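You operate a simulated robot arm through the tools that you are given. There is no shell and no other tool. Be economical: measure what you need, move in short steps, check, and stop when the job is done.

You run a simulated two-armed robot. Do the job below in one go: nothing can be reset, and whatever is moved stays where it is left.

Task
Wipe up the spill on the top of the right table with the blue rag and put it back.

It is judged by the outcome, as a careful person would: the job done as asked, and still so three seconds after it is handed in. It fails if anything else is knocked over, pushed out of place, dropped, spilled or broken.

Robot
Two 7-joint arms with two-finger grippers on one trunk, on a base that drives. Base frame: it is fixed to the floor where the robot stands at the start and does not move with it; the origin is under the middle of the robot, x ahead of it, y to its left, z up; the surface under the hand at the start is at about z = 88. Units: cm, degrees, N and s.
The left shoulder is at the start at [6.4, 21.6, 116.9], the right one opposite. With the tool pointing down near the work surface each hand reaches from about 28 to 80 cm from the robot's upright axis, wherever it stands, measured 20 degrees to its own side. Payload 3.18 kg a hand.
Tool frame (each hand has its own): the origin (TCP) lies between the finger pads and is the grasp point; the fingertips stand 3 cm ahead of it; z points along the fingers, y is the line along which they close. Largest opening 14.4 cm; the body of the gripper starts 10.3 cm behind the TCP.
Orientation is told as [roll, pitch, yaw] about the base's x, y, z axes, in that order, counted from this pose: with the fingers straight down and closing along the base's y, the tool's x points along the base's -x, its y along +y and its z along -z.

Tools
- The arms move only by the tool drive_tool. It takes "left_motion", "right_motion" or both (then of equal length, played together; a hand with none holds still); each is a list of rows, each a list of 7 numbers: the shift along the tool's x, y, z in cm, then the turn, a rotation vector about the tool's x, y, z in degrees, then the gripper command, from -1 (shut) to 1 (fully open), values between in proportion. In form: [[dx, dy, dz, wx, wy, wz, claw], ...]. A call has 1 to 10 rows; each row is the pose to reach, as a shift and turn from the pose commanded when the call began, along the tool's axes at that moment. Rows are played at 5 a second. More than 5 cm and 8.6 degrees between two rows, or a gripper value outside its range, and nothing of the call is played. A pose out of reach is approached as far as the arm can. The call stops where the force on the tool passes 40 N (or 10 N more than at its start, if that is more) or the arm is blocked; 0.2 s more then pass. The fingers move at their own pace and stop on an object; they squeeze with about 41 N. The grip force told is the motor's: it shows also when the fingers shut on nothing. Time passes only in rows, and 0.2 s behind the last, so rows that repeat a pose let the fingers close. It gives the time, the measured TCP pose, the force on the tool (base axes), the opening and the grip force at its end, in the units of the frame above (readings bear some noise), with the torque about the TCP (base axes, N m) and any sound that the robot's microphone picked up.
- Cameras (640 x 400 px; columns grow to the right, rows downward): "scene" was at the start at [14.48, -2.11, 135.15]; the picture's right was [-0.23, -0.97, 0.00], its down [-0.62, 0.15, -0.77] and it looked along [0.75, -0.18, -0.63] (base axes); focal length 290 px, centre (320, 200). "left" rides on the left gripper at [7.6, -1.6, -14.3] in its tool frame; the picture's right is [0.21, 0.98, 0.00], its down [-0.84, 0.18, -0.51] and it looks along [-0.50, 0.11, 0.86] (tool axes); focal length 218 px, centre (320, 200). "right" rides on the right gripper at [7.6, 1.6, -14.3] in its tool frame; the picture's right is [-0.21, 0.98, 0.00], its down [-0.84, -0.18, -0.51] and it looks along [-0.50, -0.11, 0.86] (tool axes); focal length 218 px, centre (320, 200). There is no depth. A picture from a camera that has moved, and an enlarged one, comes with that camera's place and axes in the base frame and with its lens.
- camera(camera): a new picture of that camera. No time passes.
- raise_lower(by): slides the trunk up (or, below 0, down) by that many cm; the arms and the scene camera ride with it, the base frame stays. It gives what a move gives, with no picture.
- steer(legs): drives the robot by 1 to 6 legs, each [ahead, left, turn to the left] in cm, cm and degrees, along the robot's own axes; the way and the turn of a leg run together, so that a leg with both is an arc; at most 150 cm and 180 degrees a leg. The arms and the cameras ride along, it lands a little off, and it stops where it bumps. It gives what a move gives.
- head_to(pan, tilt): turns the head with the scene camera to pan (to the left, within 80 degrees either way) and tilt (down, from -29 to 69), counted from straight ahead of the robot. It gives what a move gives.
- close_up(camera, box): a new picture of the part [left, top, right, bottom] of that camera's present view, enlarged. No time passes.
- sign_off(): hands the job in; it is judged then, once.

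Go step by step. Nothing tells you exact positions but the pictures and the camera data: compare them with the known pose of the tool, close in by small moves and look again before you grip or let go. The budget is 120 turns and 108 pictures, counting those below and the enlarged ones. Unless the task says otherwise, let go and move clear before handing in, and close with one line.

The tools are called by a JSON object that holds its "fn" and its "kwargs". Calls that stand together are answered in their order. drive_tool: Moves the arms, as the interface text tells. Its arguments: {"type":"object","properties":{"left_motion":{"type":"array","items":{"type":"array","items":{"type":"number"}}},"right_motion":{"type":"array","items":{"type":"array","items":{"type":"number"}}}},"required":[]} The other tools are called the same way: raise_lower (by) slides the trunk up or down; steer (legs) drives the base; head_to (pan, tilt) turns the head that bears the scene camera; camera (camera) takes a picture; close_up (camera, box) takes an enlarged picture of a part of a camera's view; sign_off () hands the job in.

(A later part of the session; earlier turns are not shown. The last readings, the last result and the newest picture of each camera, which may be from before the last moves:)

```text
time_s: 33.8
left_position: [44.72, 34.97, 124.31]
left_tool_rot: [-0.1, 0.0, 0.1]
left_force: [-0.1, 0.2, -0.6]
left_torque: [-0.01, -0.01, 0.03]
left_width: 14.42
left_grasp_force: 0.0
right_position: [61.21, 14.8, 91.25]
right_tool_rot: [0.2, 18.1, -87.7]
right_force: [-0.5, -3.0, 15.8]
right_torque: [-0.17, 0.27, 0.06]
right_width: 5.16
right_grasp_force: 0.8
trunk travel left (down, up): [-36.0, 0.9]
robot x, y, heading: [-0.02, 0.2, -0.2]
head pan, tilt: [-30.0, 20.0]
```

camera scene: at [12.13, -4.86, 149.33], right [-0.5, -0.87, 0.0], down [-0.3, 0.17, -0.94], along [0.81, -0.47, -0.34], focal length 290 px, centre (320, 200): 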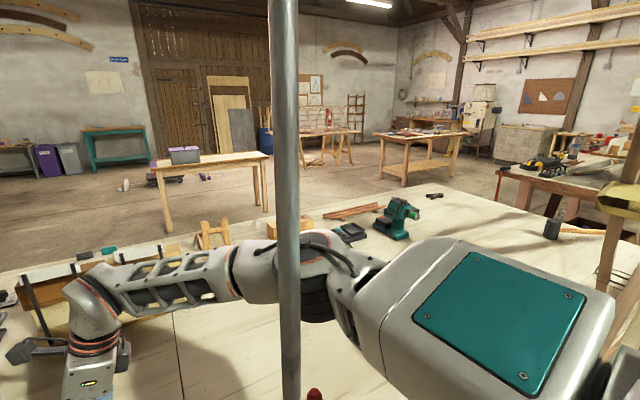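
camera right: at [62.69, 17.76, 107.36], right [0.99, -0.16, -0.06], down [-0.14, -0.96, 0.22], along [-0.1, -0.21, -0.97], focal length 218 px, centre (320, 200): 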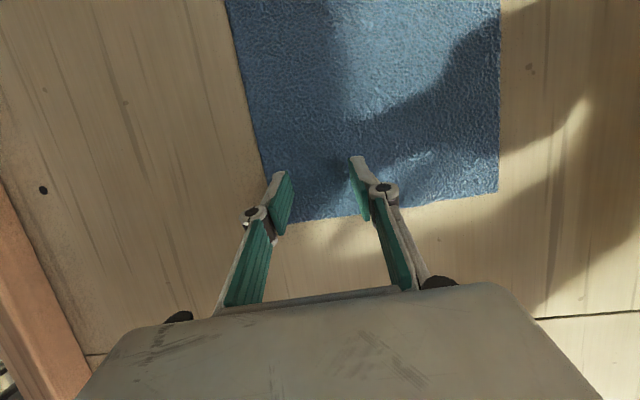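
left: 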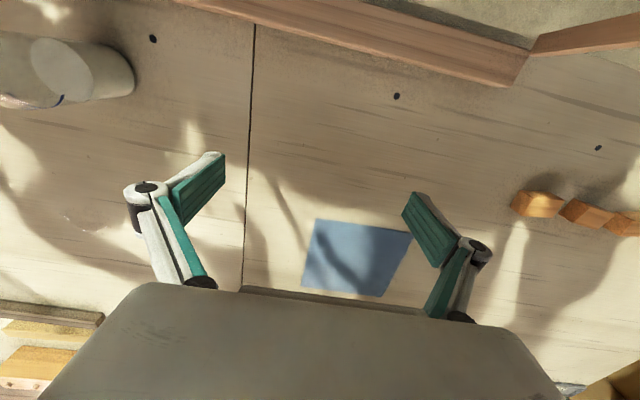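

Contact at about 16 N. I'll close the fingers there to bunch up the rag.

{"fn": "drive_tool", "kwargs": {"right_motion": [[0, 0, 0, 0, 0, 0, -0.6], [0, 0, 0, 0, 0, 0, -1], [0, 0, 0, 0, 0, 0, -1], [0, 0, 0, 0, 0, 0, -1]]}}

{"fn": "camera", "kwargs": {"camera": "right"}}

```text
time_s: 34.8
left_position: [44.82, 35.03, 124.27]
left_tool_rot: [-0.2, 0.0, 0.1]
left_force: [-0.2, -0.5, 1.0]
left_torque: [0.04, 0.03, 0.0]
left_width: 14.39
left_grasp_force: 0.1
right_position: [61.2, 14.89, 91.09]
right_tool_rot: [0.0, 18.0, -87.7]
right_force: [0.5, -0.8, 2.5]
right_torque: [-0.01, 0.07, 0.04]
right_width: 0.02
right_grasp_force: 24.6
trunk travel left (down, up): [-36.0, 0.9]
robot x, y, heading: [0.23, -0.13, 0.2]
head pan, tilt: [-30.0, 20.0]
```

```text
71 pictures are left
camera right: at [62.63, 17.78, 106.94], right [0.99, -0.16, -0.06], down [-0.14, -0.96, 0.22], along [-0.1, -0.21, -0.97], focal length 218 px, centre (320, 200)
```

right: 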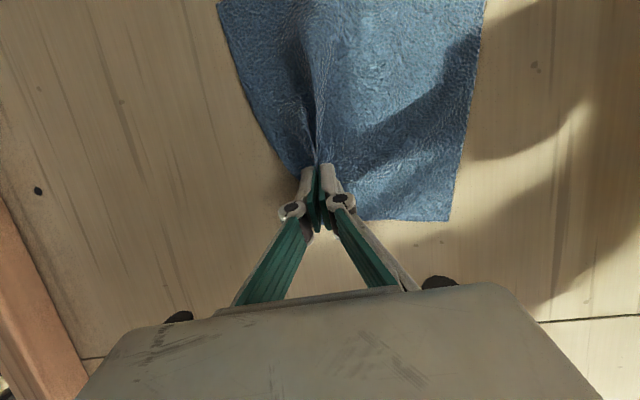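

The cloth is bunched between the fingers. I'll lift a little to see that it holds.

{"fn": "drive_tool", "kwargs": {"right_motion": [[0.6, 0, -2, 0, 0, 0, -1], [1.2, 0, -4, 0, 0, 0, -1], [1.2, 0, -4, 0, 0, 0, -1]]}}

{"fn": "camera", "kwargs": {"camera": "right"}}

```text
time_s: 35.6
left_position: [44.81, 34.9, 124.21]
left_tool_rot: [0.0, 0.0, 0.1]
left_force: [0.6, 0.2, -0.9]
left_torque: [-0.03, 0.02, 0.0]
left_width: 14.39
left_grasp_force: 0.1
right_position: [61.17, 14.51, 95.18]
right_tool_rot: [0.0, 18.0, -87.8]
right_force: [0.0, -1.8, 3.6]
right_torque: [0.13, -0.14, -0.03]
right_width: 0.46
right_grasp_force: 30.7
trunk travel left (down, up): [-36.0, 0.9]
robot x, y, heading: [-0.11, -0.08, 0.1]
head pan, tilt: [-30.0, 20.0]
```

```text
70 pictures are left
camera right: at [62.65, 17.64, 111.09], right [0.99, -0.16, -0.06], down [-0.14, -0.96, 0.22], along [-0.1, -0.21, -0.97], focal length 218 px, centre (320, 200)
```

right: 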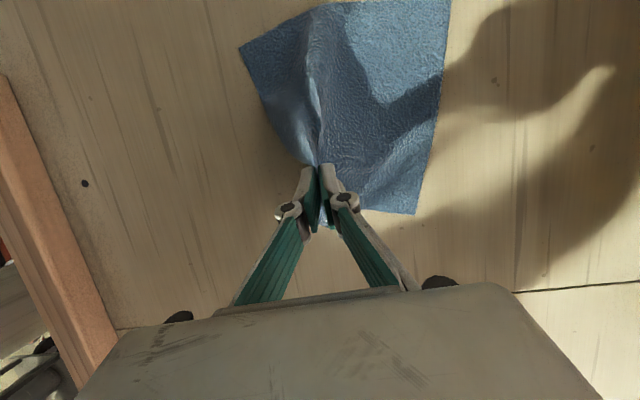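

The grip holds. I'll carry the rag to the right in steps, straightening the tilt on the way.

{"fn": "drive_tool", "kwargs": {"right_motion": [[-3, 0, -1, 0, 0, 0, -1], [-6, 0.2, -2, 0, -3, 0, -1], [-9, 0.4, -3, 0, -6, 0, -1], [-12, 0.6, -4, 0, -9, 0, -1], [-15, 0.8, -5, 0, -12, 0, -1], [-18, 1, -6, 0, -15, 0, -1], [-21, 1, -7, 0, -18, 0, -1]]}}

{"fn": "camera", "kwargs": {"camera": "right"}}

{"fn": "head_to", "kwargs": {"pan": -15, "tilt": 35}}

{"fn": "camera", "kwargs": {"camera": "scene"}}

```text
time_s: 37.2
left_position: [44.84, 34.89, 124.19]
left_tool_rot: [-0.1, 0.0, 0.0]
left_force: [-1.0, 0.1, 0.3]
left_torque: [0.04, -0.01, 0.03]
left_width: 14.42
left_grasp_force: 0.1
right_position: [63.1, -7.52, 95.38]
right_tool_rot: [0.1, -0.1, -87.7]
right_force: [0.5, -0.4, -1.1]
right_torque: [-0.01, 0.0, 0.01]
right_width: 0.66
right_grasp_force: 36.8
trunk travel left (down, up): [-36.0, 0.9]
robot x, y, heading: [-0.0, -0.21, -0.2]
head pan, tilt: [-30.0, 20.0]
```

```text
69 pictures are left
camera right: at [64.38, 0.32, 109.66], right [0.99, -0.17, 0.0], down [-0.15, -0.85, 0.51], along [-0.08, -0.5, -0.86], focal length 218 px, centre (320, 200)
```

right: 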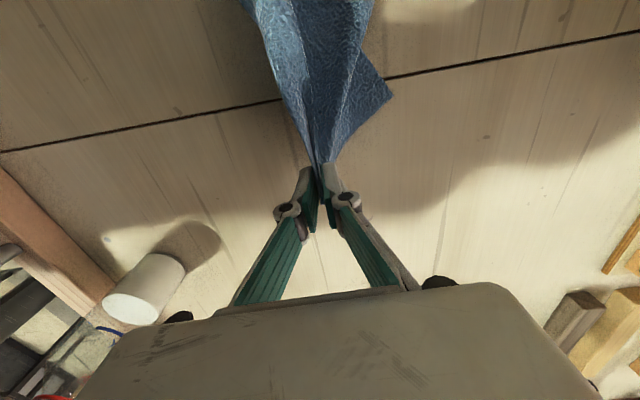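

```text
time_s: 38.0
left_position: [44.82, 35.09, 124.14]
left_tool_rot: [-0.2, 0.0, 0.2]
left_force: [0.6, 0.1, -0.2]
left_torque: [-0.01, 0.0, -0.02]
left_width: 14.41
left_grasp_force: 0.0
right_position: [63.01, -7.34, 95.35]
right_tool_rot: [0.0, 0.0, -87.7]
right_force: [1.0, -0.5, 0.7]
right_torque: [0.04, 0.01, -0.01]
right_width: 0.37
right_grasp_force: 30.7
trunk travel left (down, up): [-36.0, 0.9]
robot x, y, heading: [-0.2, -0.33, -0.1]
head pan, tilt: [-15.0, 35.0]
```

```text
68 pictures are left
camera scene: at [12.51, -2.43, 146.96], right [-0.26, -0.97, 0.0], down [-0.55, 0.15, -0.82], along [0.79, -0.21, -0.57], focal length 290 px, centre (320, 200)
```

scene: 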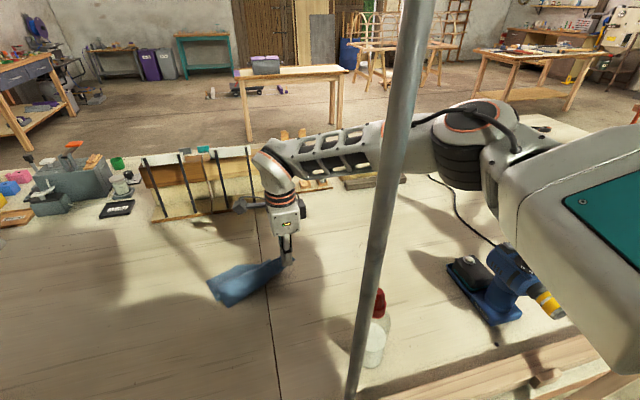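

The rag follows well. I'll continue to just before the spill at y≈−22.

{"fn": "drive_tool", "kwargs": {"right_motion": [[-3, 0, 0, 0, 0, 0, -1], [-6, 0.5, 0, 0, 0, 0, -1], [-9, 1, 0, 0, 0, 0, -1], [-12, 1.5, 0, 0, 0, 0, -1], [-15, 2, 0, 0, 0, 0, -1]]}}

{"fn": "camera", "kwargs": {"camera": "right"}}

{"fn": "camera", "kwargs": {"camera": "scene"}}

```text
time_s: 39.1
left_position: [44.91, 34.92, 124.22]
left_tool_rot: [-0.1, 0.0, 0.1]
left_force: [-0.5, -0.4, 0.2]
left_torque: [0.02, 0.02, -0.01]
left_width: 14.38
left_grasp_force: 0.0
right_position: [65.78, -22.44, 95.21]
right_tool_rot: [0.0, 0.0, -87.7]
right_force: [-0.1, -0.9, 2.5]
right_torque: [0.03, 0.15, 0.02]
right_width: 0.22
right_grasp_force: 38.7
trunk travel left (down, up): [-36.0, 0.9]
robot x, y, heading: [0.39, -0.05, 0.0]
head pan, tilt: [-15.0, 35.0]
```

```text
67 pictures are left
camera right: at [67.04, -14.65, 109.51], right [0.99, -0.17, 0.0], down [-0.14, -0.85, 0.51], along [-0.09, -0.5, -0.86], focal length 218 px, centre (320, 200)
```

right: 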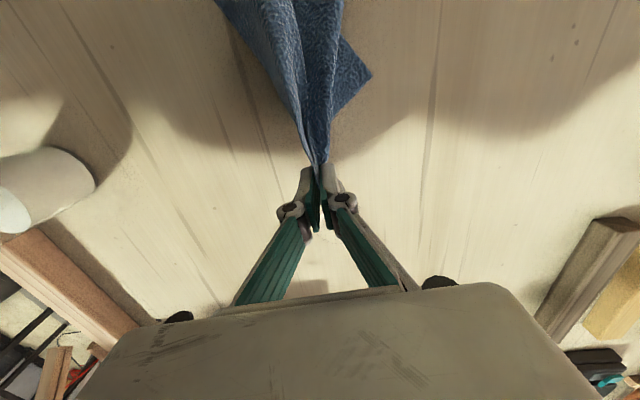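

```text
66 pictures are left
camera scene: at [12.53, -2.51, 146.95], right [-0.26, -0.97, 0.0], down [-0.55, 0.15, -0.82], along [0.79, -0.21, -0.57], focal length 290 px, centre (320, 200)
```

scene: 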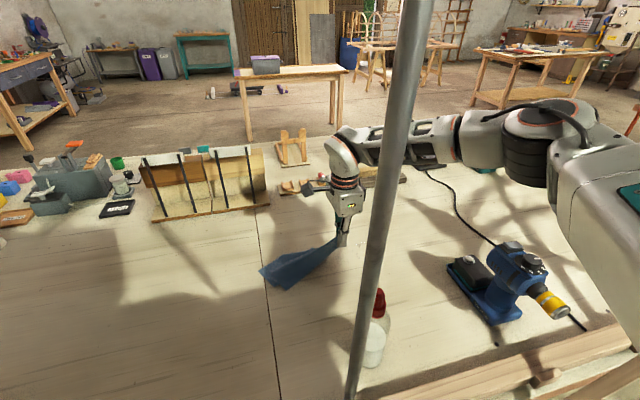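

I'll lower the bunched rag to light contact and drag it across the spill toward −y.

{"fn": "drive_tool", "kwargs": {"right_motion": [[0, 0, 2, 0, 0, 0, -1], [0, 0, 3.8, 0, 0, 0, -1], [-3, -0.5, 4, 0, 0, 0, -1], [-6, -1, 4, 0, 0, 0, -1], [-9, -1, 4, 0, 0, 0, -1], [-12, -1, 4, 0, 0, 0, -1], [-15, -1, 4, 0, 0, 0, -1], [-18, -1, 4, 0, 0, 0, -1]]}}

{"fn": "camera", "kwargs": {"camera": "right"}}

{"fn": "camera", "kwargs": {"camera": "scene"}}

```text
time_s: 41.0
left_position: [44.96, 35.02, 124.23]
left_tool_rot: [-0.2, 0.0, 0.2]
left_force: [-0.6, 0.5, -0.4]
left_torque: [0.02, -0.06, 0.04]
left_width: 14.39
left_grasp_force: 0.1
right_position: [65.44, -40.51, 91.48]
right_tool_rot: [0.1, 0.0, -87.8]
right_force: [0.2, -0.9, -0.9]
right_torque: [-0.03, 0.05, -0.02]
right_width: 0.54
right_grasp_force: 41.3
trunk travel left (down, up): [-36.0, 0.9]
robot x, y, heading: [0.05, 0.05, 0.2]
head pan, tilt: [-15.0, 35.0]
```

```text
65 pictures are left
camera right: at [66.69, -32.66, 105.66], right [0.99, -0.17, 0.0], down [-0.15, -0.85, 0.51], along [-0.09, -0.5, -0.86], focal length 218 px, centre (320, 200)
```

right: 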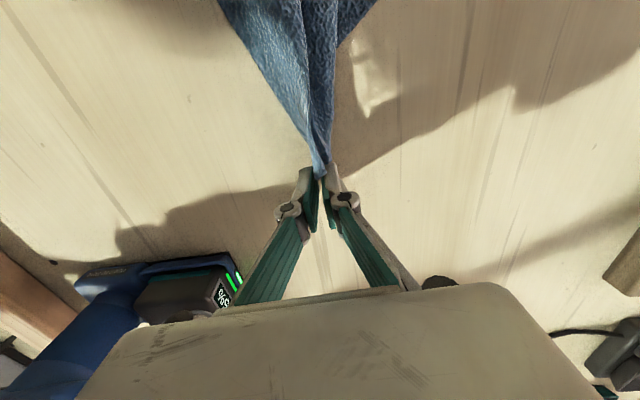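

```text
64 pictures are left
camera scene: at [12.51, -2.51, 146.96], right [-0.26, -0.97, 0.0], down [-0.55, 0.15, -0.82], along [0.79, -0.21, -0.57], focal length 290 px, centre (320, 200)
```

scene: 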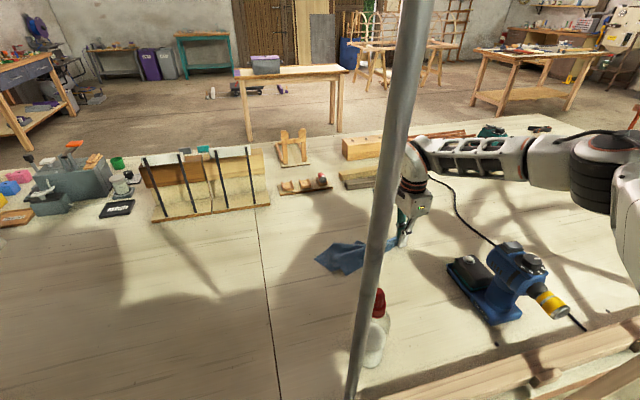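

I see a glossy patch beside the rag; I'll enlarge it to see what is still wet.

{"fn": "close_up", "kwargs": {"camera": "right", "box": [200, 0, 480, 180]}}

{"fn": "close_up", "kwargs": {"camera": "scene", "box": [280, 180, 450, 300]}}

```text
2.22 times, centred on (340, 90) of right
camera zoom: at [66.69, -32.66, 105.66], right [0.99, -0.17, 0.0], down [-0.15, -0.85, 0.51], along [-0.09, -0.5, -0.86], focal length 485 px, centre (276, 444)
```

zoom: 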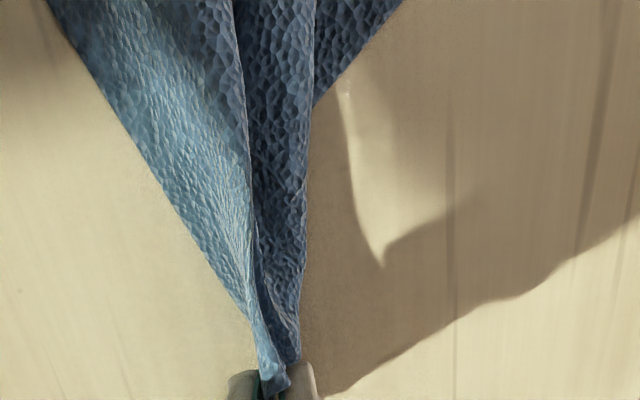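

```text
3.33 times, centred on (365, 240) of scene
camera zoom: at [12.51, -2.51, 146.96], right [-0.26, -0.97, 0.0], down [-0.55, 0.15, -0.82], along [0.79, -0.21, -0.57], focal length 966 px, centre (170, 67)
```

zoom: 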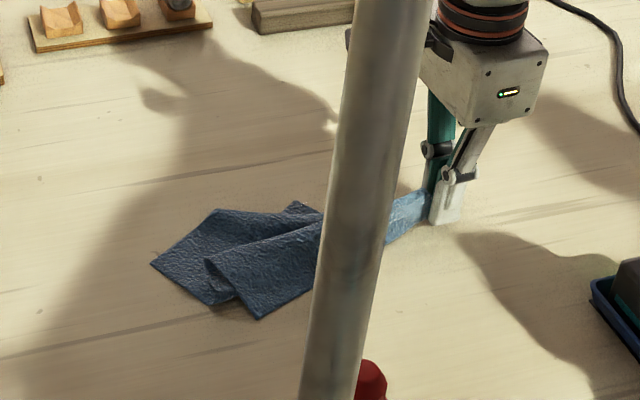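

That patch was only sunlight. I'll scrub back and forth over the spill with slight pressure.

{"fn": "drive_tool", "kwargs": {"right_motion": [[2, -2, 0.3, 0, 0, 0, -1], [5, -4, 0.4, 0, 0, 0, -1], [8, -4, 0.4, 0, 0, 0, -1], [11, -4, 0.4, 0, 0, 0, -1], [14, -4, 0.4, 0, 0, 0, -1], [15.5, -2, 0.4, 0, 0, 0, -1], [12.5, -1, 0.4, 0, 0, 0, -1], [9.5, -1, 0.4, 0, 0, 0, -1], [6.5, -1, 0.4, 0, 0, 0, -1], [3.5, -1, 0.4, 0, 0, 0, -1]]}}

{"fn": "drive_tool", "kwargs": {"right_motion": [[0, 2, 0, 0, 0, 0, -1], [3, 3, 0, 0, 0, 0, -1], [6, 3, 0, 0, 0, 0, -1], [9, 3, 0, 0, 0, 0, -1], [12, 3, 0, 0, 0, 0, -1], [12, 5.5, 0, 0, 0, 0, -1], [9, 6, 0, 0, 0, 0, -1], [6, 6, 0, 0, 0, 0, -1], [3, 6, 0, 0, 0, 0, -1], [0, 6, 0, 0, 0, 0, -1]]}}

{"fn": "camera", "kwargs": {"camera": "right"}}

{"fn": "close_up", "kwargs": {"camera": "scene", "box": [280, 180, 450, 300]}}

```text
time_s: 43.1
left_position: [44.84, 34.9, 124.27]
left_tool_rot: [-0.1, -0.1, 0.1]
left_force: [-0.3, -0.1, 1.0]
left_torque: [0.03, -0.03, 0.01]
left_width: 14.37
left_grasp_force: 0.0
right_position: [64.15, -36.88, 90.93]
right_tool_rot: [0.0, 0.0, -87.7]
right_force: [-0.1, 0.2, -1.1]
right_torque: [0.01, 0.01, -0.01]
right_width: 0.33
right_grasp_force: 39.7
trunk travel left (down, up): [-36.0, 0.9]
robot x, y, heading: [-0.34, 0.01, 0.3]
head pan, tilt: [-15.0, 35.0]
```

```text
time_s: 45.4
left_position: [44.92, 34.91, 124.12]
left_tool_rot: [-0.1, 0.0, 0.1]
left_force: [0.5, 0.2, -0.2]
left_torque: [0.03, -0.01, -0.01]
left_width: 14.37
left_grasp_force: 0.1
right_position: [70.26, -36.71, 90.93]
right_tool_rot: [0.0, 0.2, -87.7]
right_force: [0.1, -0.8, -0.6]
right_torque: [-0.03, -0.01, 0.0]
right_width: 0.22
right_grasp_force: 30.0
trunk travel left (down, up): [-36.0, 0.9]
robot x, y, heading: [0.38, -0.31, -0.0]
head pan, tilt: [-15.0, 35.0]
```

```text
61 pictures are left
camera right: at [71.54, -28.89, 105.13], right [0.99, -0.17, 0.0], down [-0.15, -0.85, 0.51], along [-0.09, -0.5, -0.86], focal length 218 px, centre (320, 200)
```

right: 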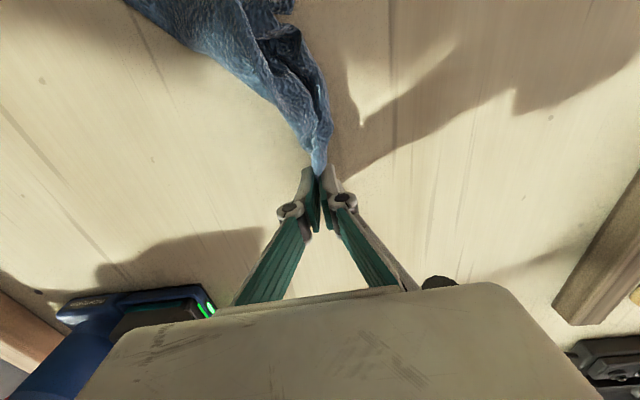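

```text
3.33 times, centred on (365, 240) of scene
camera zoom: at [12.52, -2.5, 146.95], right [-0.26, -0.97, 0.0], down [-0.55, 0.15, -0.82], along [0.79, -0.21, -0.57], focal length 966 px, centre (170, 67)
```

zoom: 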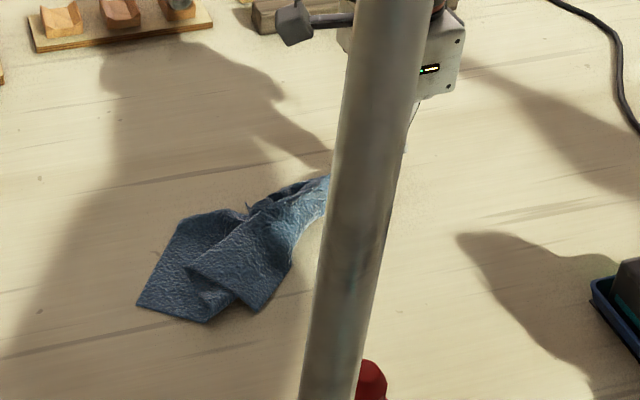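

Now I'll lift the rag and move it aside to see what remains of the spill, with the head at an angle clear of the pole.

{"fn": "drive_tool", "kwargs": {"right_motion": [[2, -1, -4, 0, 0, 0, -1], [4, -2, -8, 0, 0, 0, -1], [6, -4, -12, 0, 0, 0, -1], [10, -5, -16, 0, 0, 0, -1], [14, -6, -18, 0, 0, 0, -1], [18, -6, -18, 0, 0, 0, -1], [22, -6, -18, 0, 0, 0, -1]]}}

{"fn": "head_to", "kwargs": {"pan": 0, "tilt": 40}}

{"fn": "camera", "kwargs": {"camera": "scene"}}

{"fn": "camera", "kwargs": {"camera": "right"}}

```text
refused: row 4 steps farther than a row can; nothing moved
```

```text
time_s: 46.1
left_position: [44.96, 34.96, 124.23]
left_tool_rot: [-0.2, 0.0, 0.1]
left_force: [0.0, 0.2, 0.4]
left_torque: [0.02, 0.01, -0.01]
left_width: 14.41
left_grasp_force: 0.1
right_position: [70.32, -36.54, 90.97]
right_tool_rot: [0.0, 0.0, -87.7]
right_force: [-0.3, 0.4, 2.0]
right_torque: [-0.01, -0.01, -0.03]
right_width: 0.0
right_grasp_force: 29.4
trunk travel left (down, up): [-36.0, 0.9]
robot x, y, heading: [0.05, -0.06, -0.1]
head pan, tilt: [0.0, 40.0]
```

```text
59 pictures are left
camera scene: at [12.52, -0.16, 146.2], right [0.0, -1.0, 0.0], down [-0.64, 0.0, -0.77], along [0.77, 0.0, -0.64], focal length 290 px, centre (320, 200)
```

scene: 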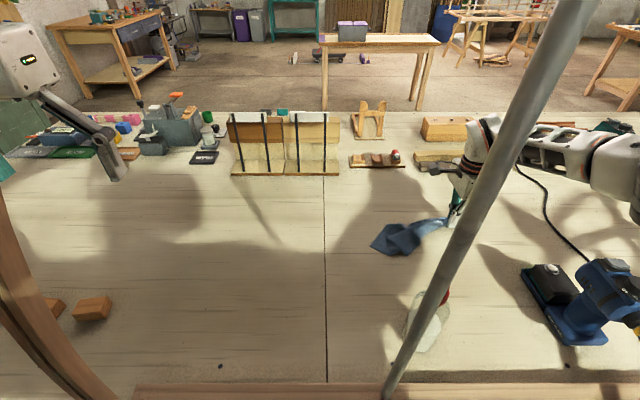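

```text
58 pictures are left
camera right: at [71.55, -28.8, 105.15], right [0.99, -0.17, 0.0], down [-0.15, -0.85, 0.51], along [-0.09, -0.5, -0.86], focal length 218 px, centre (320, 200)
```

right: 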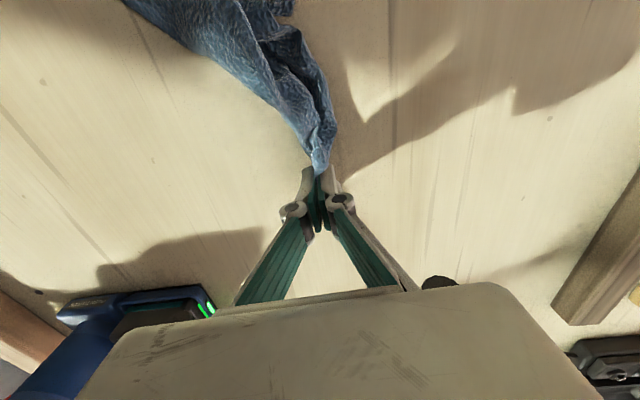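

That move was refused for one long row; I'll resend it with smaller steps.

{"fn": "drive_tool", "kwargs": {"right_motion": [[1, -1, -4, 0, 0, 0, -1], [2, -2, -8, 0, 0, 0, -1], [3, -3, -12, 0, 0, 0, -1], [5, -4, -16, 0, 0, 0, -1], [9, -5, -18, 0, 0, 0, -1], [13, -6, -18, 0, 0, 0, -1], [17, -6, -18, 0, 0, 0, -1], [21, -6, -18, 0, 0, 0, -1], [25, -6, -18, 0, 0, 0, -1]]}}

{"fn": "camera", "kwargs": {"camera": "scene"}}

{"fn": "close_up", "kwargs": {"camera": "scene", "box": [370, 160, 530, 280]}}

```text
time_s: 48.1
left_position: [44.91, 35.14, 124.14]
left_tool_rot: [-0.3, 0.2, 0.1]
left_force: [0.7, 0.9, -0.4]
left_torque: [0.0, 0.02, -0.03]
left_width: 14.41
left_grasp_force: 0.1
right_position: [63.13, -11.69, 109.0]
right_tool_rot: [0.0, -0.1, -87.7]
right_force: [-0.2, -0.2, -2.7]
right_torque: [-0.03, 0.01, 0.0]
right_width: 0.25
right_grasp_force: 33.2
trunk travel left (down, up): [-36.0, 0.9]
robot x, y, heading: [0.57, 0.23, 0.1]
head pan, tilt: [0.0, 40.0]
```

```text
57 pictures are left
camera scene: at [12.55, 0.01, 146.2], right [0.0, -1.0, 0.0], down [-0.64, 0.0, -0.77], along [0.77, 0.0, -0.64], focal length 290 px, centre (320, 200)
```

scene: 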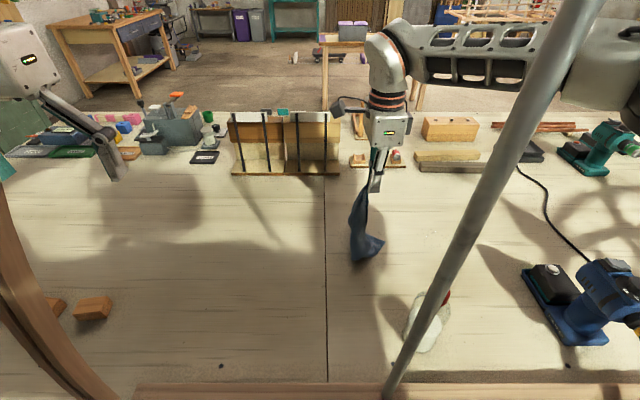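

```text
3.33 times, centred on (450, 220) of scene
camera zoom: at [12.55, 0.01, 146.2], right [0.0, -1.0, 0.0], down [-0.64, 0.0, -0.77], along [0.77, 0.0, -0.64], focal length 966 px, centre (-113, 133)
```

zoom: 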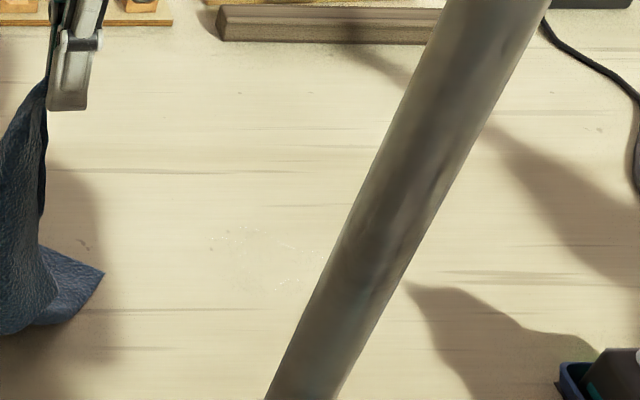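

The rag is clear, and faint specks remain around (67,-30). I'll zoom in tighter.

{"fn": "close_up", "kwargs": {"camera": "scene", "box": [408, 205, 472, 245]}}

{"fn": "head_to", "kwargs": {"pan": 20, "tilt": 40}}

{"fn": "camera", "kwargs": {"camera": "scene"}}

{"fn": "close_up", "kwargs": {"camera": "scene", "box": [480, 180, 640, 280]}}

```text
10.00 times, centred on (440, 225) of scene
camera zoom: at [12.55, 0.01, 146.2], right [0.0, -1.0, 0.0], down [-0.64, 0.0, -0.77], along [0.77, 0.0, -0.64], focal length 2897 px, centre (-880, -50)
```

zoom: 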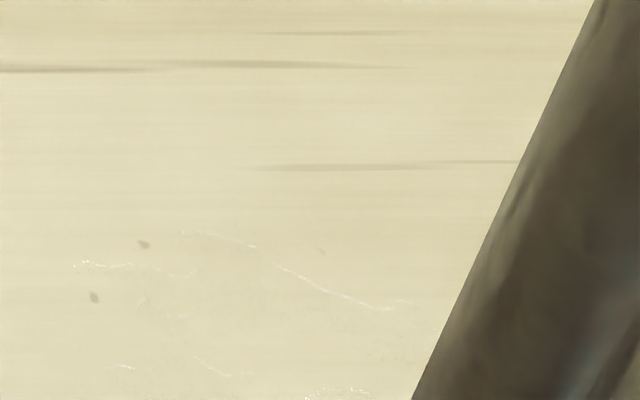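

```text
time_s: 49.0
left_position: [44.85, 35.03, 124.08]
left_tool_rot: [-0.1, 0.0, 0.1]
left_force: [0.5, -0.4, -0.1]
left_torque: [0.01, -0.03, 0.0]
left_width: 14.42
left_grasp_force: 0.1
right_position: [63.44, -11.94, 109.1]
right_tool_rot: [-0.1, 0.0, -87.7]
right_force: [0.3, -0.2, 0.0]
right_torque: [0.04, 0.0, 0.01]
right_width: 0.12
right_grasp_force: 29.4
trunk travel left (down, up): [-36.0, 0.9]
robot x, y, heading: [-0.18, 0.19, 0.1]
head pan, tilt: [20.0, 40.0]
```

```text
54 pictures are left
camera scene: at [12.02, 2.77, 146.2], right [0.34, -0.94, 0.0], down [-0.6, -0.22, -0.77], along [0.72, 0.26, -0.64], focal length 290 px, centre (320, 200)
```

scene: 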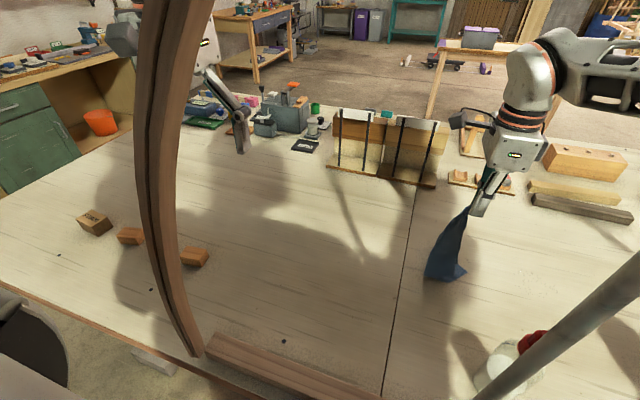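

```text
4.00 times, centred on (560, 230) of scene
camera zoom: at [12.02, 2.77, 146.2], right [0.34, -0.94, 0.0], down [-0.6, -0.22, -0.77], along [0.72, 0.26, -0.64], focal length 1159 px, centre (-640, 80)
```

zoom: 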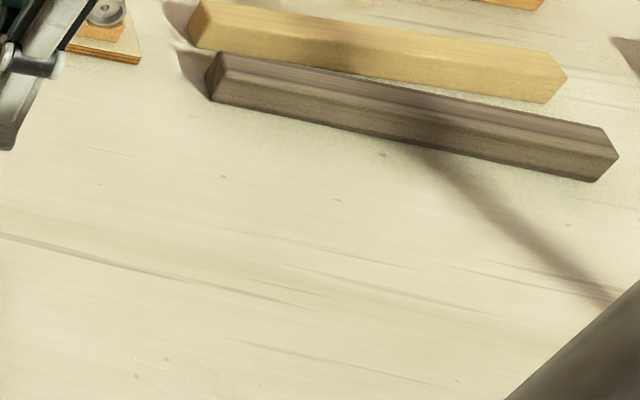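

Some wet patches remain over roughly x 62–71, y −26 to −36. I'll bring the hanging rag over it, lower it so the cloth heaps under the fingers, and press.

{"fn": "drive_tool", "kwargs": {"right_motion": [[-4, 0.5, 0, 0, 0, 0, -1], [-8, 1, 0, 0, 0, 0, -1], [-12, 1.5, 0, 0, 0, 0, -1], [-16, 2, 0, 0, 0, 0, -1], [-19, 2.5, 1, 0, 0, 0, -1], [-19, 2.5, 5, 0, 0, 0, -1], [-19, 2.5, 9, 0, 0, 0, -1], [-19, 2.5, 13, 0, 0, 0, -1], [-19, 2.5, 16.5, 0, 0, 0, -1], [-19, 2.5, 17.7, 0, 0, 0, -1]]}}

{"fn": "camera", "kwargs": {"camera": "right"}}

```text
time_s: 51.1
left_position: [44.94, 35.01, 124.19]
left_tool_rot: [-0.1, 0.1, 0.1]
left_force: [0.1, 0.3, -1.0]
left_torque: [0.04, -0.01, 0.01]
left_width: 14.4
left_grasp_force: 0.1
right_position: [66.39, -30.82, 91.16]
right_tool_rot: [0.1, -0.1, -87.7]
right_force: [-0.3, 0.4, -0.7]
right_torque: [0.01, 0.07, 0.01]
right_width: 0.21
right_grasp_force: 31.4
trunk travel left (down, up): [-36.0, 0.9]
robot x, y, heading: [0.19, -0.13, 0.0]
head pan, tilt: [20.0, 40.0]
```

```text
52 pictures are left
camera right: at [67.74, -23.04, 105.43], right [0.99, -0.17, 0.0], down [-0.15, -0.85, 0.51], along [-0.09, -0.5, -0.86], focal length 218 px, centre (320, 200)
```

right: 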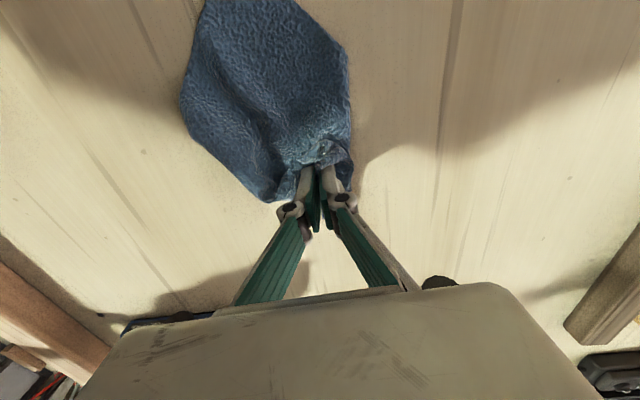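

The cloth is heaped around the fingertips. I'll press a bit and check the force.

{"fn": "drive_tool", "kwargs": {"right_motion": [[0, 0, 0.3, 0, 0, 0, -1], [0, 0, 0.6, 0, 0, 0, -1]]}}

```text
time_s: 51.8
left_position: [44.82, 34.96, 124.21]
left_tool_rot: [-0.1, -0.1, 0.1]
left_force: [-0.3, -0.6, -0.7]
left_torque: [0.03, 0.02, 0.02]
left_width: 14.42
left_grasp_force: 0.0
right_position: [66.61, -30.76, 90.95]
right_tool_rot: [0.4, 0.0, -87.7]
right_force: [-1.7, -1.3, 19.1]
right_torque: [0.18, 0.25, 0.01]
right_width: 0.02
right_grasp_force: 33.9
trunk travel left (down, up): [-36.0, 0.9]
robot x, y, heading: [0.05, -0.07, 0.3]
head pan, tilt: [20.0, 40.0]
```

19 N of pressure is good. I'll scrub in a raster over the whole area at this height.

{"fn": "drive_tool", "kwargs": {"right_motion": [[3, 0, 0, 0, 0, 0, -1], [6, 0, 0, 0, 0, 0, -1], [6, 2, 0, 0, 0, 0, -1], [3, 2, 0, 0, 0, 0, -1], [0, 2, 0, 0, 0, 0, -1], [-3, 2, 0, 0, 0, 0, -1], [-6, 2, 0, 0, 0, 0, -1], [-6, 0, 0, 0, 0, 0, -1], [-3, 0, 0, 0, 0, 0, -1], [0, 0, 0, 0, 0, 0, -1]]}}

{"fn": "drive_tool", "kwargs": {"right_motion": [[3, -1.5, 0, 0, 0, 0, -1], [6, -2, 0, 0, 0, 0, -1], [3, -2.5, 0, 0, 0, 0, -1], [0, -2.5, 0, 0, 0, 0, -1], [-3, -2.5, 0, 0, 0, 0, -1], [-6, -2.5, 0, 0, 0, 0, -1], [-6, -4.5, 0, 0, 0, 0, -1], [-3, -4.5, 0, 0, 0, 0, -1], [0, -4.5, 0, 0, 0, 0, -1], [3, -4.5, 0, 0, 0, 0, -1]]}}

{"fn": "drive_tool", "kwargs": {"right_motion": [[2.5, 0, 0, 0, 0, 0, -1], [2, 3, 0, 0, 0, 0, -1], [0, 6, 0, 0, 0, 0, -1], [0, 8, 0, 0, 0, 0, -1], [-3, 7, 0, 0, 0, 0, -1], [-3, 4, 0, 0, 0, 0, -1], [-3, 1, 0, 0, 0, 0, -1], [-6, 1, 0, 0, 0, 0, -1], [-6, 4, 0, 0, 0, 0, -1], [-6, 7, 0, 0, 0, 0, -1]]}}

{"fn": "camera", "kwargs": {"camera": "right"}}

```text
time_s: 54.0
left_position: [44.74, 35.07, 124.29]
left_tool_rot: [-0.1, -0.1, 0.1]
left_force: [0.1, 0.3, -0.1]
left_torque: [-0.01, 0.0, -0.03]
left_width: 14.4
left_grasp_force: 0.1
right_position: [66.38, -30.63, 91.01]
right_tool_rot: [0.1, 0.0, -87.6]
right_force: [-1.7, -3.5, 41.3]
right_torque: [-0.01, -0.32, 0.02]
right_width: 0.41
right_grasp_force: 36.7
trunk travel left (down, up): [-36.0, 0.9]
robot x, y, heading: [-0.15, -0.08, 0.1]
head pan, tilt: [20.0, 40.0]
```

```text
time_s: 56.1
left_position: [44.66, 35.15, 124.28]
left_tool_rot: [-0.2, -0.1, 0.1]
left_force: [1.1, 0.4, 0.2]
left_torque: [-0.03, 0.04, 0.0]
left_width: 14.4
left_grasp_force: 0.0
right_position: [61.74, -27.68, 90.81]
right_tool_rot: [0.1, 0.0, -87.6]
right_force: [-4.1, -3.3, 25.5]
right_torque: [-0.26, 0.2, -0.01]
right_width: 0.1
right_grasp_force: 30.2
trunk travel left (down, up): [-36.0, 0.9]
robot x, y, heading: [-0.07, -0.13, -0.1]
head pan, tilt: [20.0, 40.0]
```

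```text
time_s: 58.4
left_position: [44.77, 35.17, 124.2]
left_tool_rot: [-0.3, -0.1, 0.1]
left_force: [0.1, 1.1, -0.2]
left_torque: [0.01, -0.01, 0.05]
left_width: 14.41
left_grasp_force: 0.0
right_position: [68.99, -33.6, 90.83]
right_tool_rot: [0.2, -0.2, -87.5]
right_force: [-3.4, -0.8, 24.5]
right_torque: [-0.18, 0.38, -0.06]
right_width: 0.22
right_grasp_force: 34.2
trunk travel left (down, up): [-36.0, 0.9]
robot x, y, heading: [-0.31, 0.13, -0.3]
head pan, tilt: [20.0, 40.0]
```

```text
51 pictures are left
camera right: at [70.31, -25.76, 105.11], right [0.99, -0.17, 0.0], down [-0.15, -0.85, 0.51], along [-0.08, -0.5, -0.86], focal length 218 px, centre (320, 200)
```

right: 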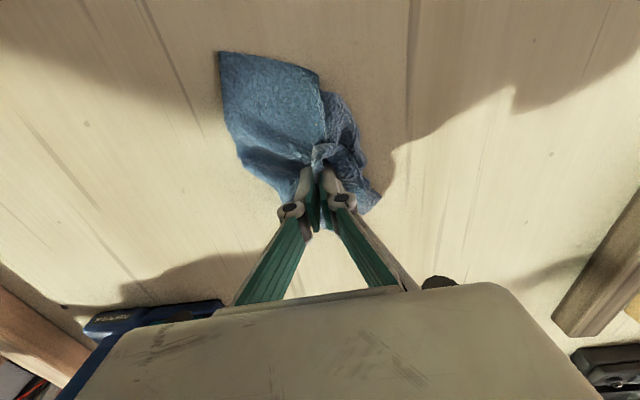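

Good scrubbing. I'll lift the rag aside again and inspect the surface.

{"fn": "drive_tool", "kwargs": {"right_motion": [[1, -1, -4, 0, 0, 0, -1], [2, -2, -8, 0, 0, 0, -1], [3, -3, -12, 0, 0, 0, -1], [5, -4, -16, 0, 0, 0, -1], [9, -5, -18, 0, 0, 0, -1], [13, -6, -18, 0, 0, 0, -1], [17, -6, -18, 0, 0, 0, -1], [21, -6, -18, 0, 0, 0, -1], [25, -6, -18, 0, 0, 0, -1]]}}

{"fn": "head_to", "kwargs": {"pan": 0, "tilt": 40}}

{"fn": "close_up", "kwargs": {"camera": "scene", "box": [395, 195, 475, 255]}}

{"fn": "head_to", "kwargs": {"pan": -60, "tilt": 35}}

{"fn": "camera", "kwargs": {"camera": "scene"}}

```text
time_s: 60.4
left_position: [44.95, 35.04, 124.08]
left_tool_rot: [-0.2, 0.1, 0.1]
left_force: [-0.2, 0.8, -0.2]
left_torque: [-0.02, 0.01, -0.02]
left_width: 14.41
left_grasp_force: 0.2
right_position: [62.17, -8.76, 108.61]
right_tool_rot: [0.0, -0.1, -87.7]
right_force: [1.2, 0.7, -1.8]
right_torque: [-0.06, 0.01, -0.03]
right_width: 0.26
right_grasp_force: 36.7
trunk travel left (down, up): [-36.0, 0.9]
robot x, y, heading: [0.11, -0.51, 0.1]
head pan, tilt: [20.0, 40.0]
```

```text
time_s: 61.2
left_position: [44.86, 35.0, 124.26]
left_tool_rot: [-0.1, 0.1, 0.2]
left_force: [-0.2, 1.4, 0.0]
left_torque: [0.0, 0.03, 0.0]
left_width: 14.4
left_grasp_force: 0.1
right_position: [62.16, -8.8, 108.6]
right_tool_rot: [-0.1, -0.1, -87.7]
right_force: [0.3, 1.4, 1.6]
right_torque: [-0.02, -0.02, 0.01]
right_width: 0.02
right_grasp_force: 33.5
trunk travel left (down, up): [-36.0, 0.9]
robot x, y, heading: [-0.17, 0.14, 0.1]
head pan, tilt: [0.0, 40.0]
```

```text
6.67 times, centred on (435, 225) of scene
camera zoom: at [12.53, -0.12, 146.2], right [0.0, -1.0, 0.0], down [-0.64, 0.0, -0.77], along [0.77, 0.0, -0.64], focal length 1931 px, centre (-447, 33)
```

zoom: 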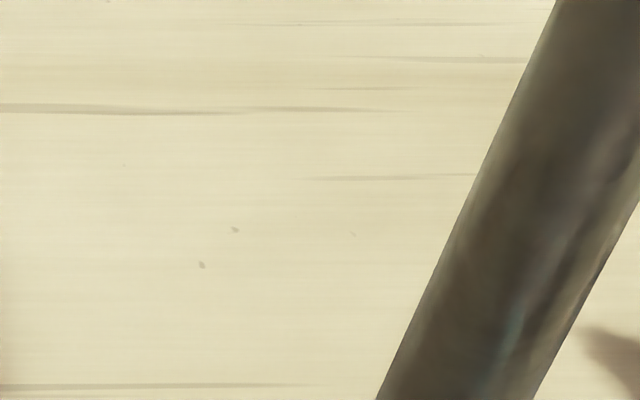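

```text
time_s: 62.5
left_position: [44.88, 35.05, 124.13]
left_tool_rot: [-0.1, 0.1, 0.1]
left_force: [0.5, 0.3, 0.4]
left_torque: [0.0, 0.01, 0.0]
left_width: 14.42
left_grasp_force: 0.2
right_position: [62.19, -9.01, 108.59]
right_tool_rot: [-0.1, -0.1, -87.7]
right_force: [0.4, -0.5, -0.1]
right_torque: [0.07, 0.04, -0.03]
right_width: 0.02
right_grasp_force: 29.5
trunk travel left (down, up): [-36.0, 0.9]
robot x, y, heading: [0.16, 0.09, 0.2]
head pan, tilt: [-60.0, 35.0]
```

```text
49 pictures are left
camera scene: at [8.43, -7.77, 146.95], right [-0.87, -0.5, 0.0], down [-0.29, 0.5, -0.82], along [0.41, -0.71, -0.57], focal length 290 px, centre (320, 200)
```

scene: 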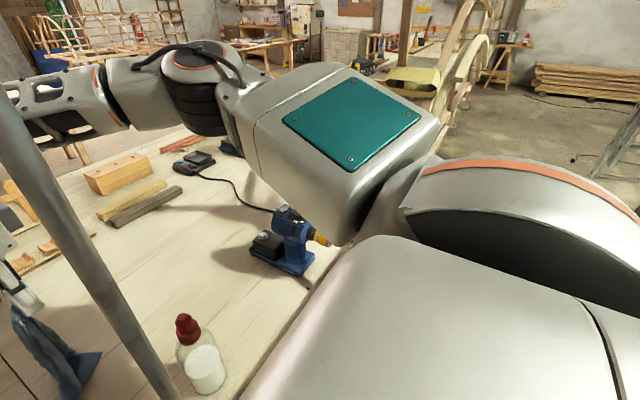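

The specks are gone on the visible side. I'll check the part that was hidden behind the pole.

{"fn": "close_up", "kwargs": {"camera": "scene", "box": [110, 215, 260, 315]}}

{"fn": "head_to", "kwargs": {"pan": -35, "tilt": 40}}

{"fn": "camera", "kwargs": {"camera": "scene"}}

```text
4.00 times, centred on (185, 265) of scene
camera zoom: at [8.43, -7.77, 146.95], right [-0.87, -0.5, 0.0], down [-0.29, 0.5, -0.82], along [0.41, -0.71, -0.57], focal length 1159 px, centre (860, -60)
```

zoom: 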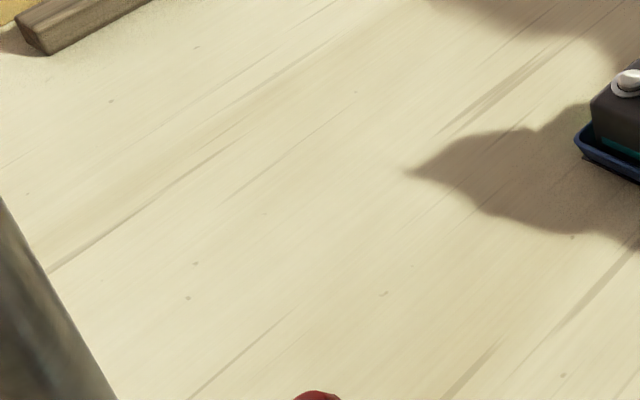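

```text
time_s: 63.4
left_position: [44.96, 35.01, 124.09]
left_tool_rot: [0.0, 0.0, 0.1]
left_force: [0.1, -0.3, -0.1]
left_torque: [0.03, -0.01, -0.03]
left_width: 14.39
left_grasp_force: 0.1
right_position: [62.27, -8.99, 108.54]
right_tool_rot: [0.0, 0.0, -87.7]
right_force: [0.9, 0.2, -0.6]
right_torque: [0.02, 0.04, -0.02]
right_width: 0.2
right_grasp_force: 31.0
trunk travel left (down, up): [-36.0, 0.9]
robot x, y, heading: [0.39, -0.11, 0.2]
head pan, tilt: [-35.0, 40.0]
```

```text
47 pictures are left
camera scene: at [10.98, -5.03, 146.2], right [-0.57, -0.82, 0.0], down [-0.53, 0.37, -0.77], along [0.63, -0.44, -0.64], focal length 290 px, centre (320, 200)
```

scene: 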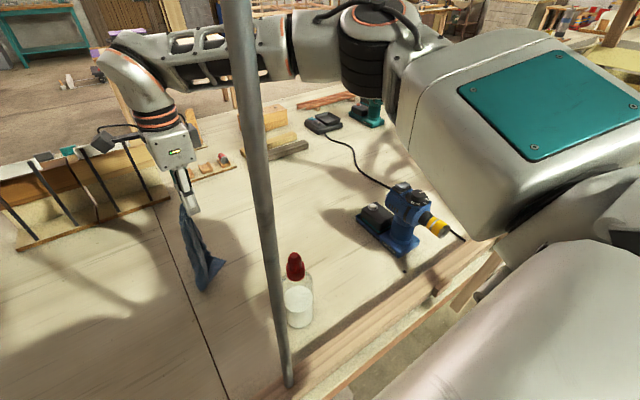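

It looks clean from that side too. One more zoom from this angle to be sure.

{"fn": "close_up", "kwargs": {"camera": "scene", "box": [200, 140, 360, 260]}}

{"fn": "head_to", "kwargs": {"pan": -13, "tilt": 40}}

{"fn": "close_up", "kwargs": {"camera": "scene", "box": [280, 160, 440, 260]}}

```text
3.33 times, centred on (280, 200) of scene
camera zoom: at [10.98, -5.03, 146.2], right [-0.57, -0.82, 0.0], down [-0.53, 0.37, -0.77], along [0.63, -0.44, -0.64], focal length 966 px, centre (453, 200)
```

zoom: 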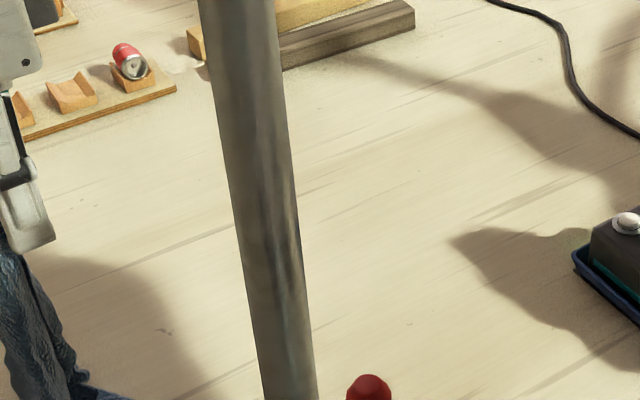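

```text
time_s: 64.2
left_position: [44.84, 34.98, 124.22]
left_tool_rot: [-0.1, 0.0, 0.2]
left_force: [0.7, 0.5, 0.3]
left_torque: [0.01, 0.03, -0.02]
left_width: 14.42
left_grasp_force: 0.0
right_position: [62.08, -8.97, 108.61]
right_tool_rot: [0.0, -0.1, -87.8]
right_force: [0.1, -0.4, 0.9]
right_torque: [-0.01, 0.03, -0.04]
right_width: 0.09
right_grasp_force: 29.5
trunk travel left (down, up): [-36.0, 0.9]
robot x, y, heading: [0.28, -0.52, -0.0]
head pan, tilt: [-13.0, 40.0]
```

```text
4.00 times, centred on (360, 210) of scene
camera zoom: at [12.3, -2.07, 146.2], right [-0.23, -0.97, 0.0], down [-0.63, 0.15, -0.77], along [0.75, -0.17, -0.64], focal length 1159 px, centre (160, 160)
```

zoom: 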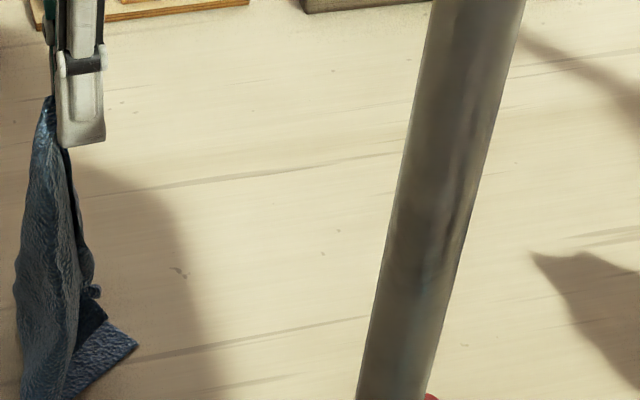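

The table looks clean. Now to return the rag: I'll tilt the hand strongly toward +y, so it reaches over the rag's old place while the arm stays clear of the pole.

{"fn": "drive_tool", "kwargs": {"right_motion": [[4, 0, 0, 0, 7.5, 0, -1], [8, 0, 0, 0, 15, 0, -1], [12, 0.5, 0, 0, 22.5, 0, -1], [16, 0.5, 0, 0, 30, 0, -1], [20, 1, 0, 0, 37.5, 0, -1], [24, 1, 0, 0, 45, 0, -1]]}}

{"fn": "head_to", "kwargs": {"pan": -10, "tilt": 30}}

{"fn": "camera", "kwargs": {"camera": "scene"}}

```text
time_s: 65.6
left_position: [44.74, 35.15, 124.17]
left_tool_rot: [0.0, -0.1, 0.1]
left_force: [-0.9, -0.1, 0.1]
left_torque: [0.0, 0.0, 0.0]
left_width: 14.38
left_grasp_force: 0.1
right_position: [62.14, 15.3, 108.67]
right_tool_rot: [0.0, 45.1, -87.7]
right_force: [1.4, 0.8, -0.2]
right_torque: [-0.05, 0.02, 0.0]
right_width: 0.12
right_grasp_force: 30.8
trunk travel left (down, up): [-36.0, 0.9]
robot x, y, heading: [-0.09, -0.22, -0.0]
head pan, tilt: [-13.0, 40.0]
```

```text
time_s: 66.3
left_position: [44.86, 34.97, 124.18]
left_tool_rot: [-0.1, -0.1, 0.1]
left_force: [0.8, 0.3, -0.1]
left_torque: [0.0, -0.01, 0.02]
left_width: 14.38
left_grasp_force: 0.1
right_position: [62.13, 15.01, 108.57]
right_tool_rot: [0.0, 45.0, -87.7]
right_force: [-0.9, 0.0, 0.4]
right_torque: [0.01, 0.0, 0.01]
right_width: 0.01
right_grasp_force: 28.4
trunk travel left (down, up): [-36.0, 0.9]
robot x, y, heading: [-0.47, -0.13, -0.0]
head pan, tilt: [-10.0, 30.0]
```

```text
44 pictures are left
camera scene: at [12.94, -1.73, 147.73], right [-0.17, -0.98, 0.0], down [-0.49, 0.09, -0.87], along [0.85, -0.15, -0.5], focal length 290 px, centre (320, 200)
```

scene: 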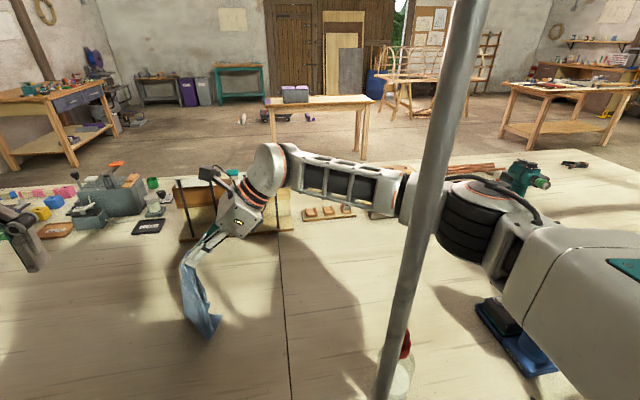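

Plenty of clearance with the tilt. I'll move on to about (69,28) so the hanging end comes over the far part of the rag's old place.

{"fn": "drive_tool", "kwargs": {"right_motion": [[2.1, 1.4, 1.5, 0, 0, 0, -1], [4.2, 2.8, 3, 0, 0, 0, -1], [6.3, 4.2, 4.6, 0, 0, 0, -1], [8.4, 5.6, 6.2, 0, 0, 0, -1], [10.6, 7, 7.8, 0, 0, 0, -1]]}}

{"fn": "camera", "kwargs": {"camera": "scene"}}

{"fn": "camera", "kwargs": {"camera": "left"}}

```text
time_s: 67.5
left_position: [44.87, 35.13, 124.19]
left_tool_rot: [-0.1, 0.1, 0.1]
left_force: [-0.3, -0.3, -0.1]
left_torque: [-0.01, -0.02, 0.05]
left_width: 14.38
left_grasp_force: 0.0
right_position: [66.27, 22.63, 110.1]
right_tool_rot: [0.4, 44.8, -88.5]
right_force: [-0.2, 0.5, 0.2]
right_torque: [0.0, 0.06, -0.01]
right_width: 0.06
right_grasp_force: 35.4
right hand out of reach, approached as far as the arm can: row 3, 4, 5
trunk travel left (down, up): [-36.0, 0.9]
robot x, y, heading: [0.24, -0.28, 0.1]
head pan, tilt: [-10.0, 30.0]
```

```text
43 pictures are left
camera scene: at [12.91, -1.62, 147.74], right [-0.17, -0.98, 0.0], down [-0.49, 0.09, -0.87], along [0.85, -0.15, -0.5], focal length 290 px, centre (320, 200)
```

scene: 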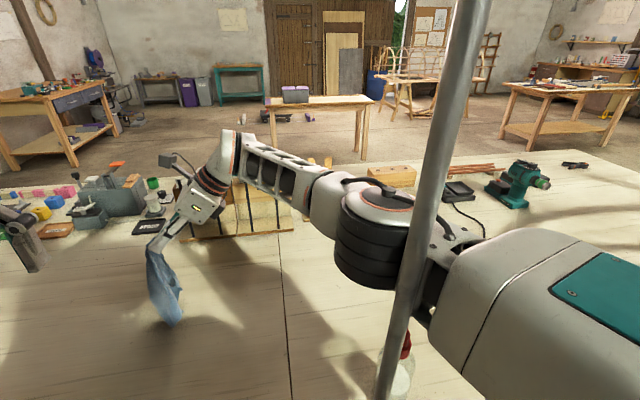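

```text
42 pictures are left
camera left: at [37.19, 33.46, 138.34], right [-0.21, 0.98, 0.0], down [0.84, 0.18, 0.51], along [0.5, 0.1, -0.86], focal length 218 px, centre (320, 200)
```

left: 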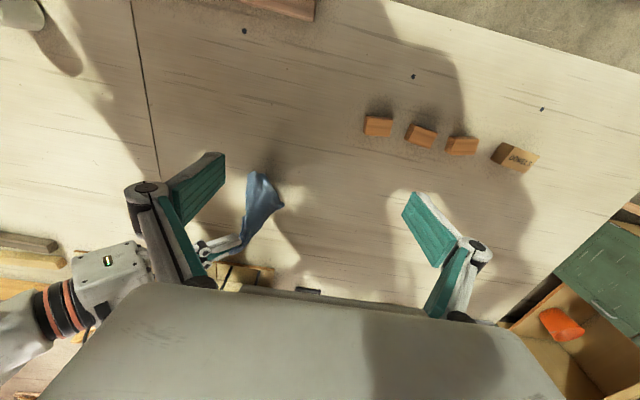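

At the limit here, with the elbow near the pole. I'll come back a little in x and tilt further to gain y.

{"fn": "drive_tool", "kwargs": {"right_motion": [[0, -3, 0, 0, 5, 0, -1], [1, -4, 2.5, 0, 10, 0, -1], [2.1, -4, 5, 0, 16, 0, -1]]}}

{"fn": "camera", "kwargs": {"camera": "scene"}}

```text
time_s: 68.3
left_position: [44.95, 34.8, 124.12]
left_tool_rot: [0.0, 0.1, 0.1]
left_force: [0.4, -1.2, 0.8]
left_torque: [0.05, 0.03, -0.01]
left_width: 14.39
left_grasp_force: 0.0
right_position: [60.83, 28.63, 107.93]
right_tool_rot: [-0.2, 61.1, -87.9]
right_force: [0.5, 1.5, -0.6]
right_torque: [-0.01, 0.06, 0.02]
right_width: 0.2
right_grasp_force: 36.5
trunk travel left (down, up): [-36.0, 0.9]
robot x, y, heading: [0.25, -0.07, -0.0]
head pan, tilt: [-10.0, 30.0]
```

```text
41 pictures are left
camera scene: at [13.02, -1.83, 147.72], right [-0.17, -0.98, 0.0], down [-0.49, 0.09, -0.87], along [0.85, -0.15, -0.5], focal length 290 px, centre (320, 200)
```

scene: 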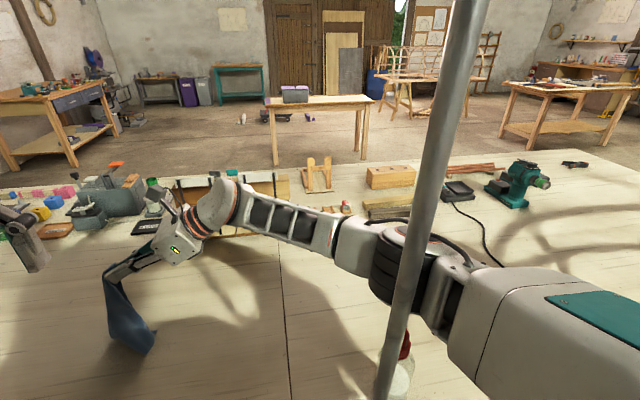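

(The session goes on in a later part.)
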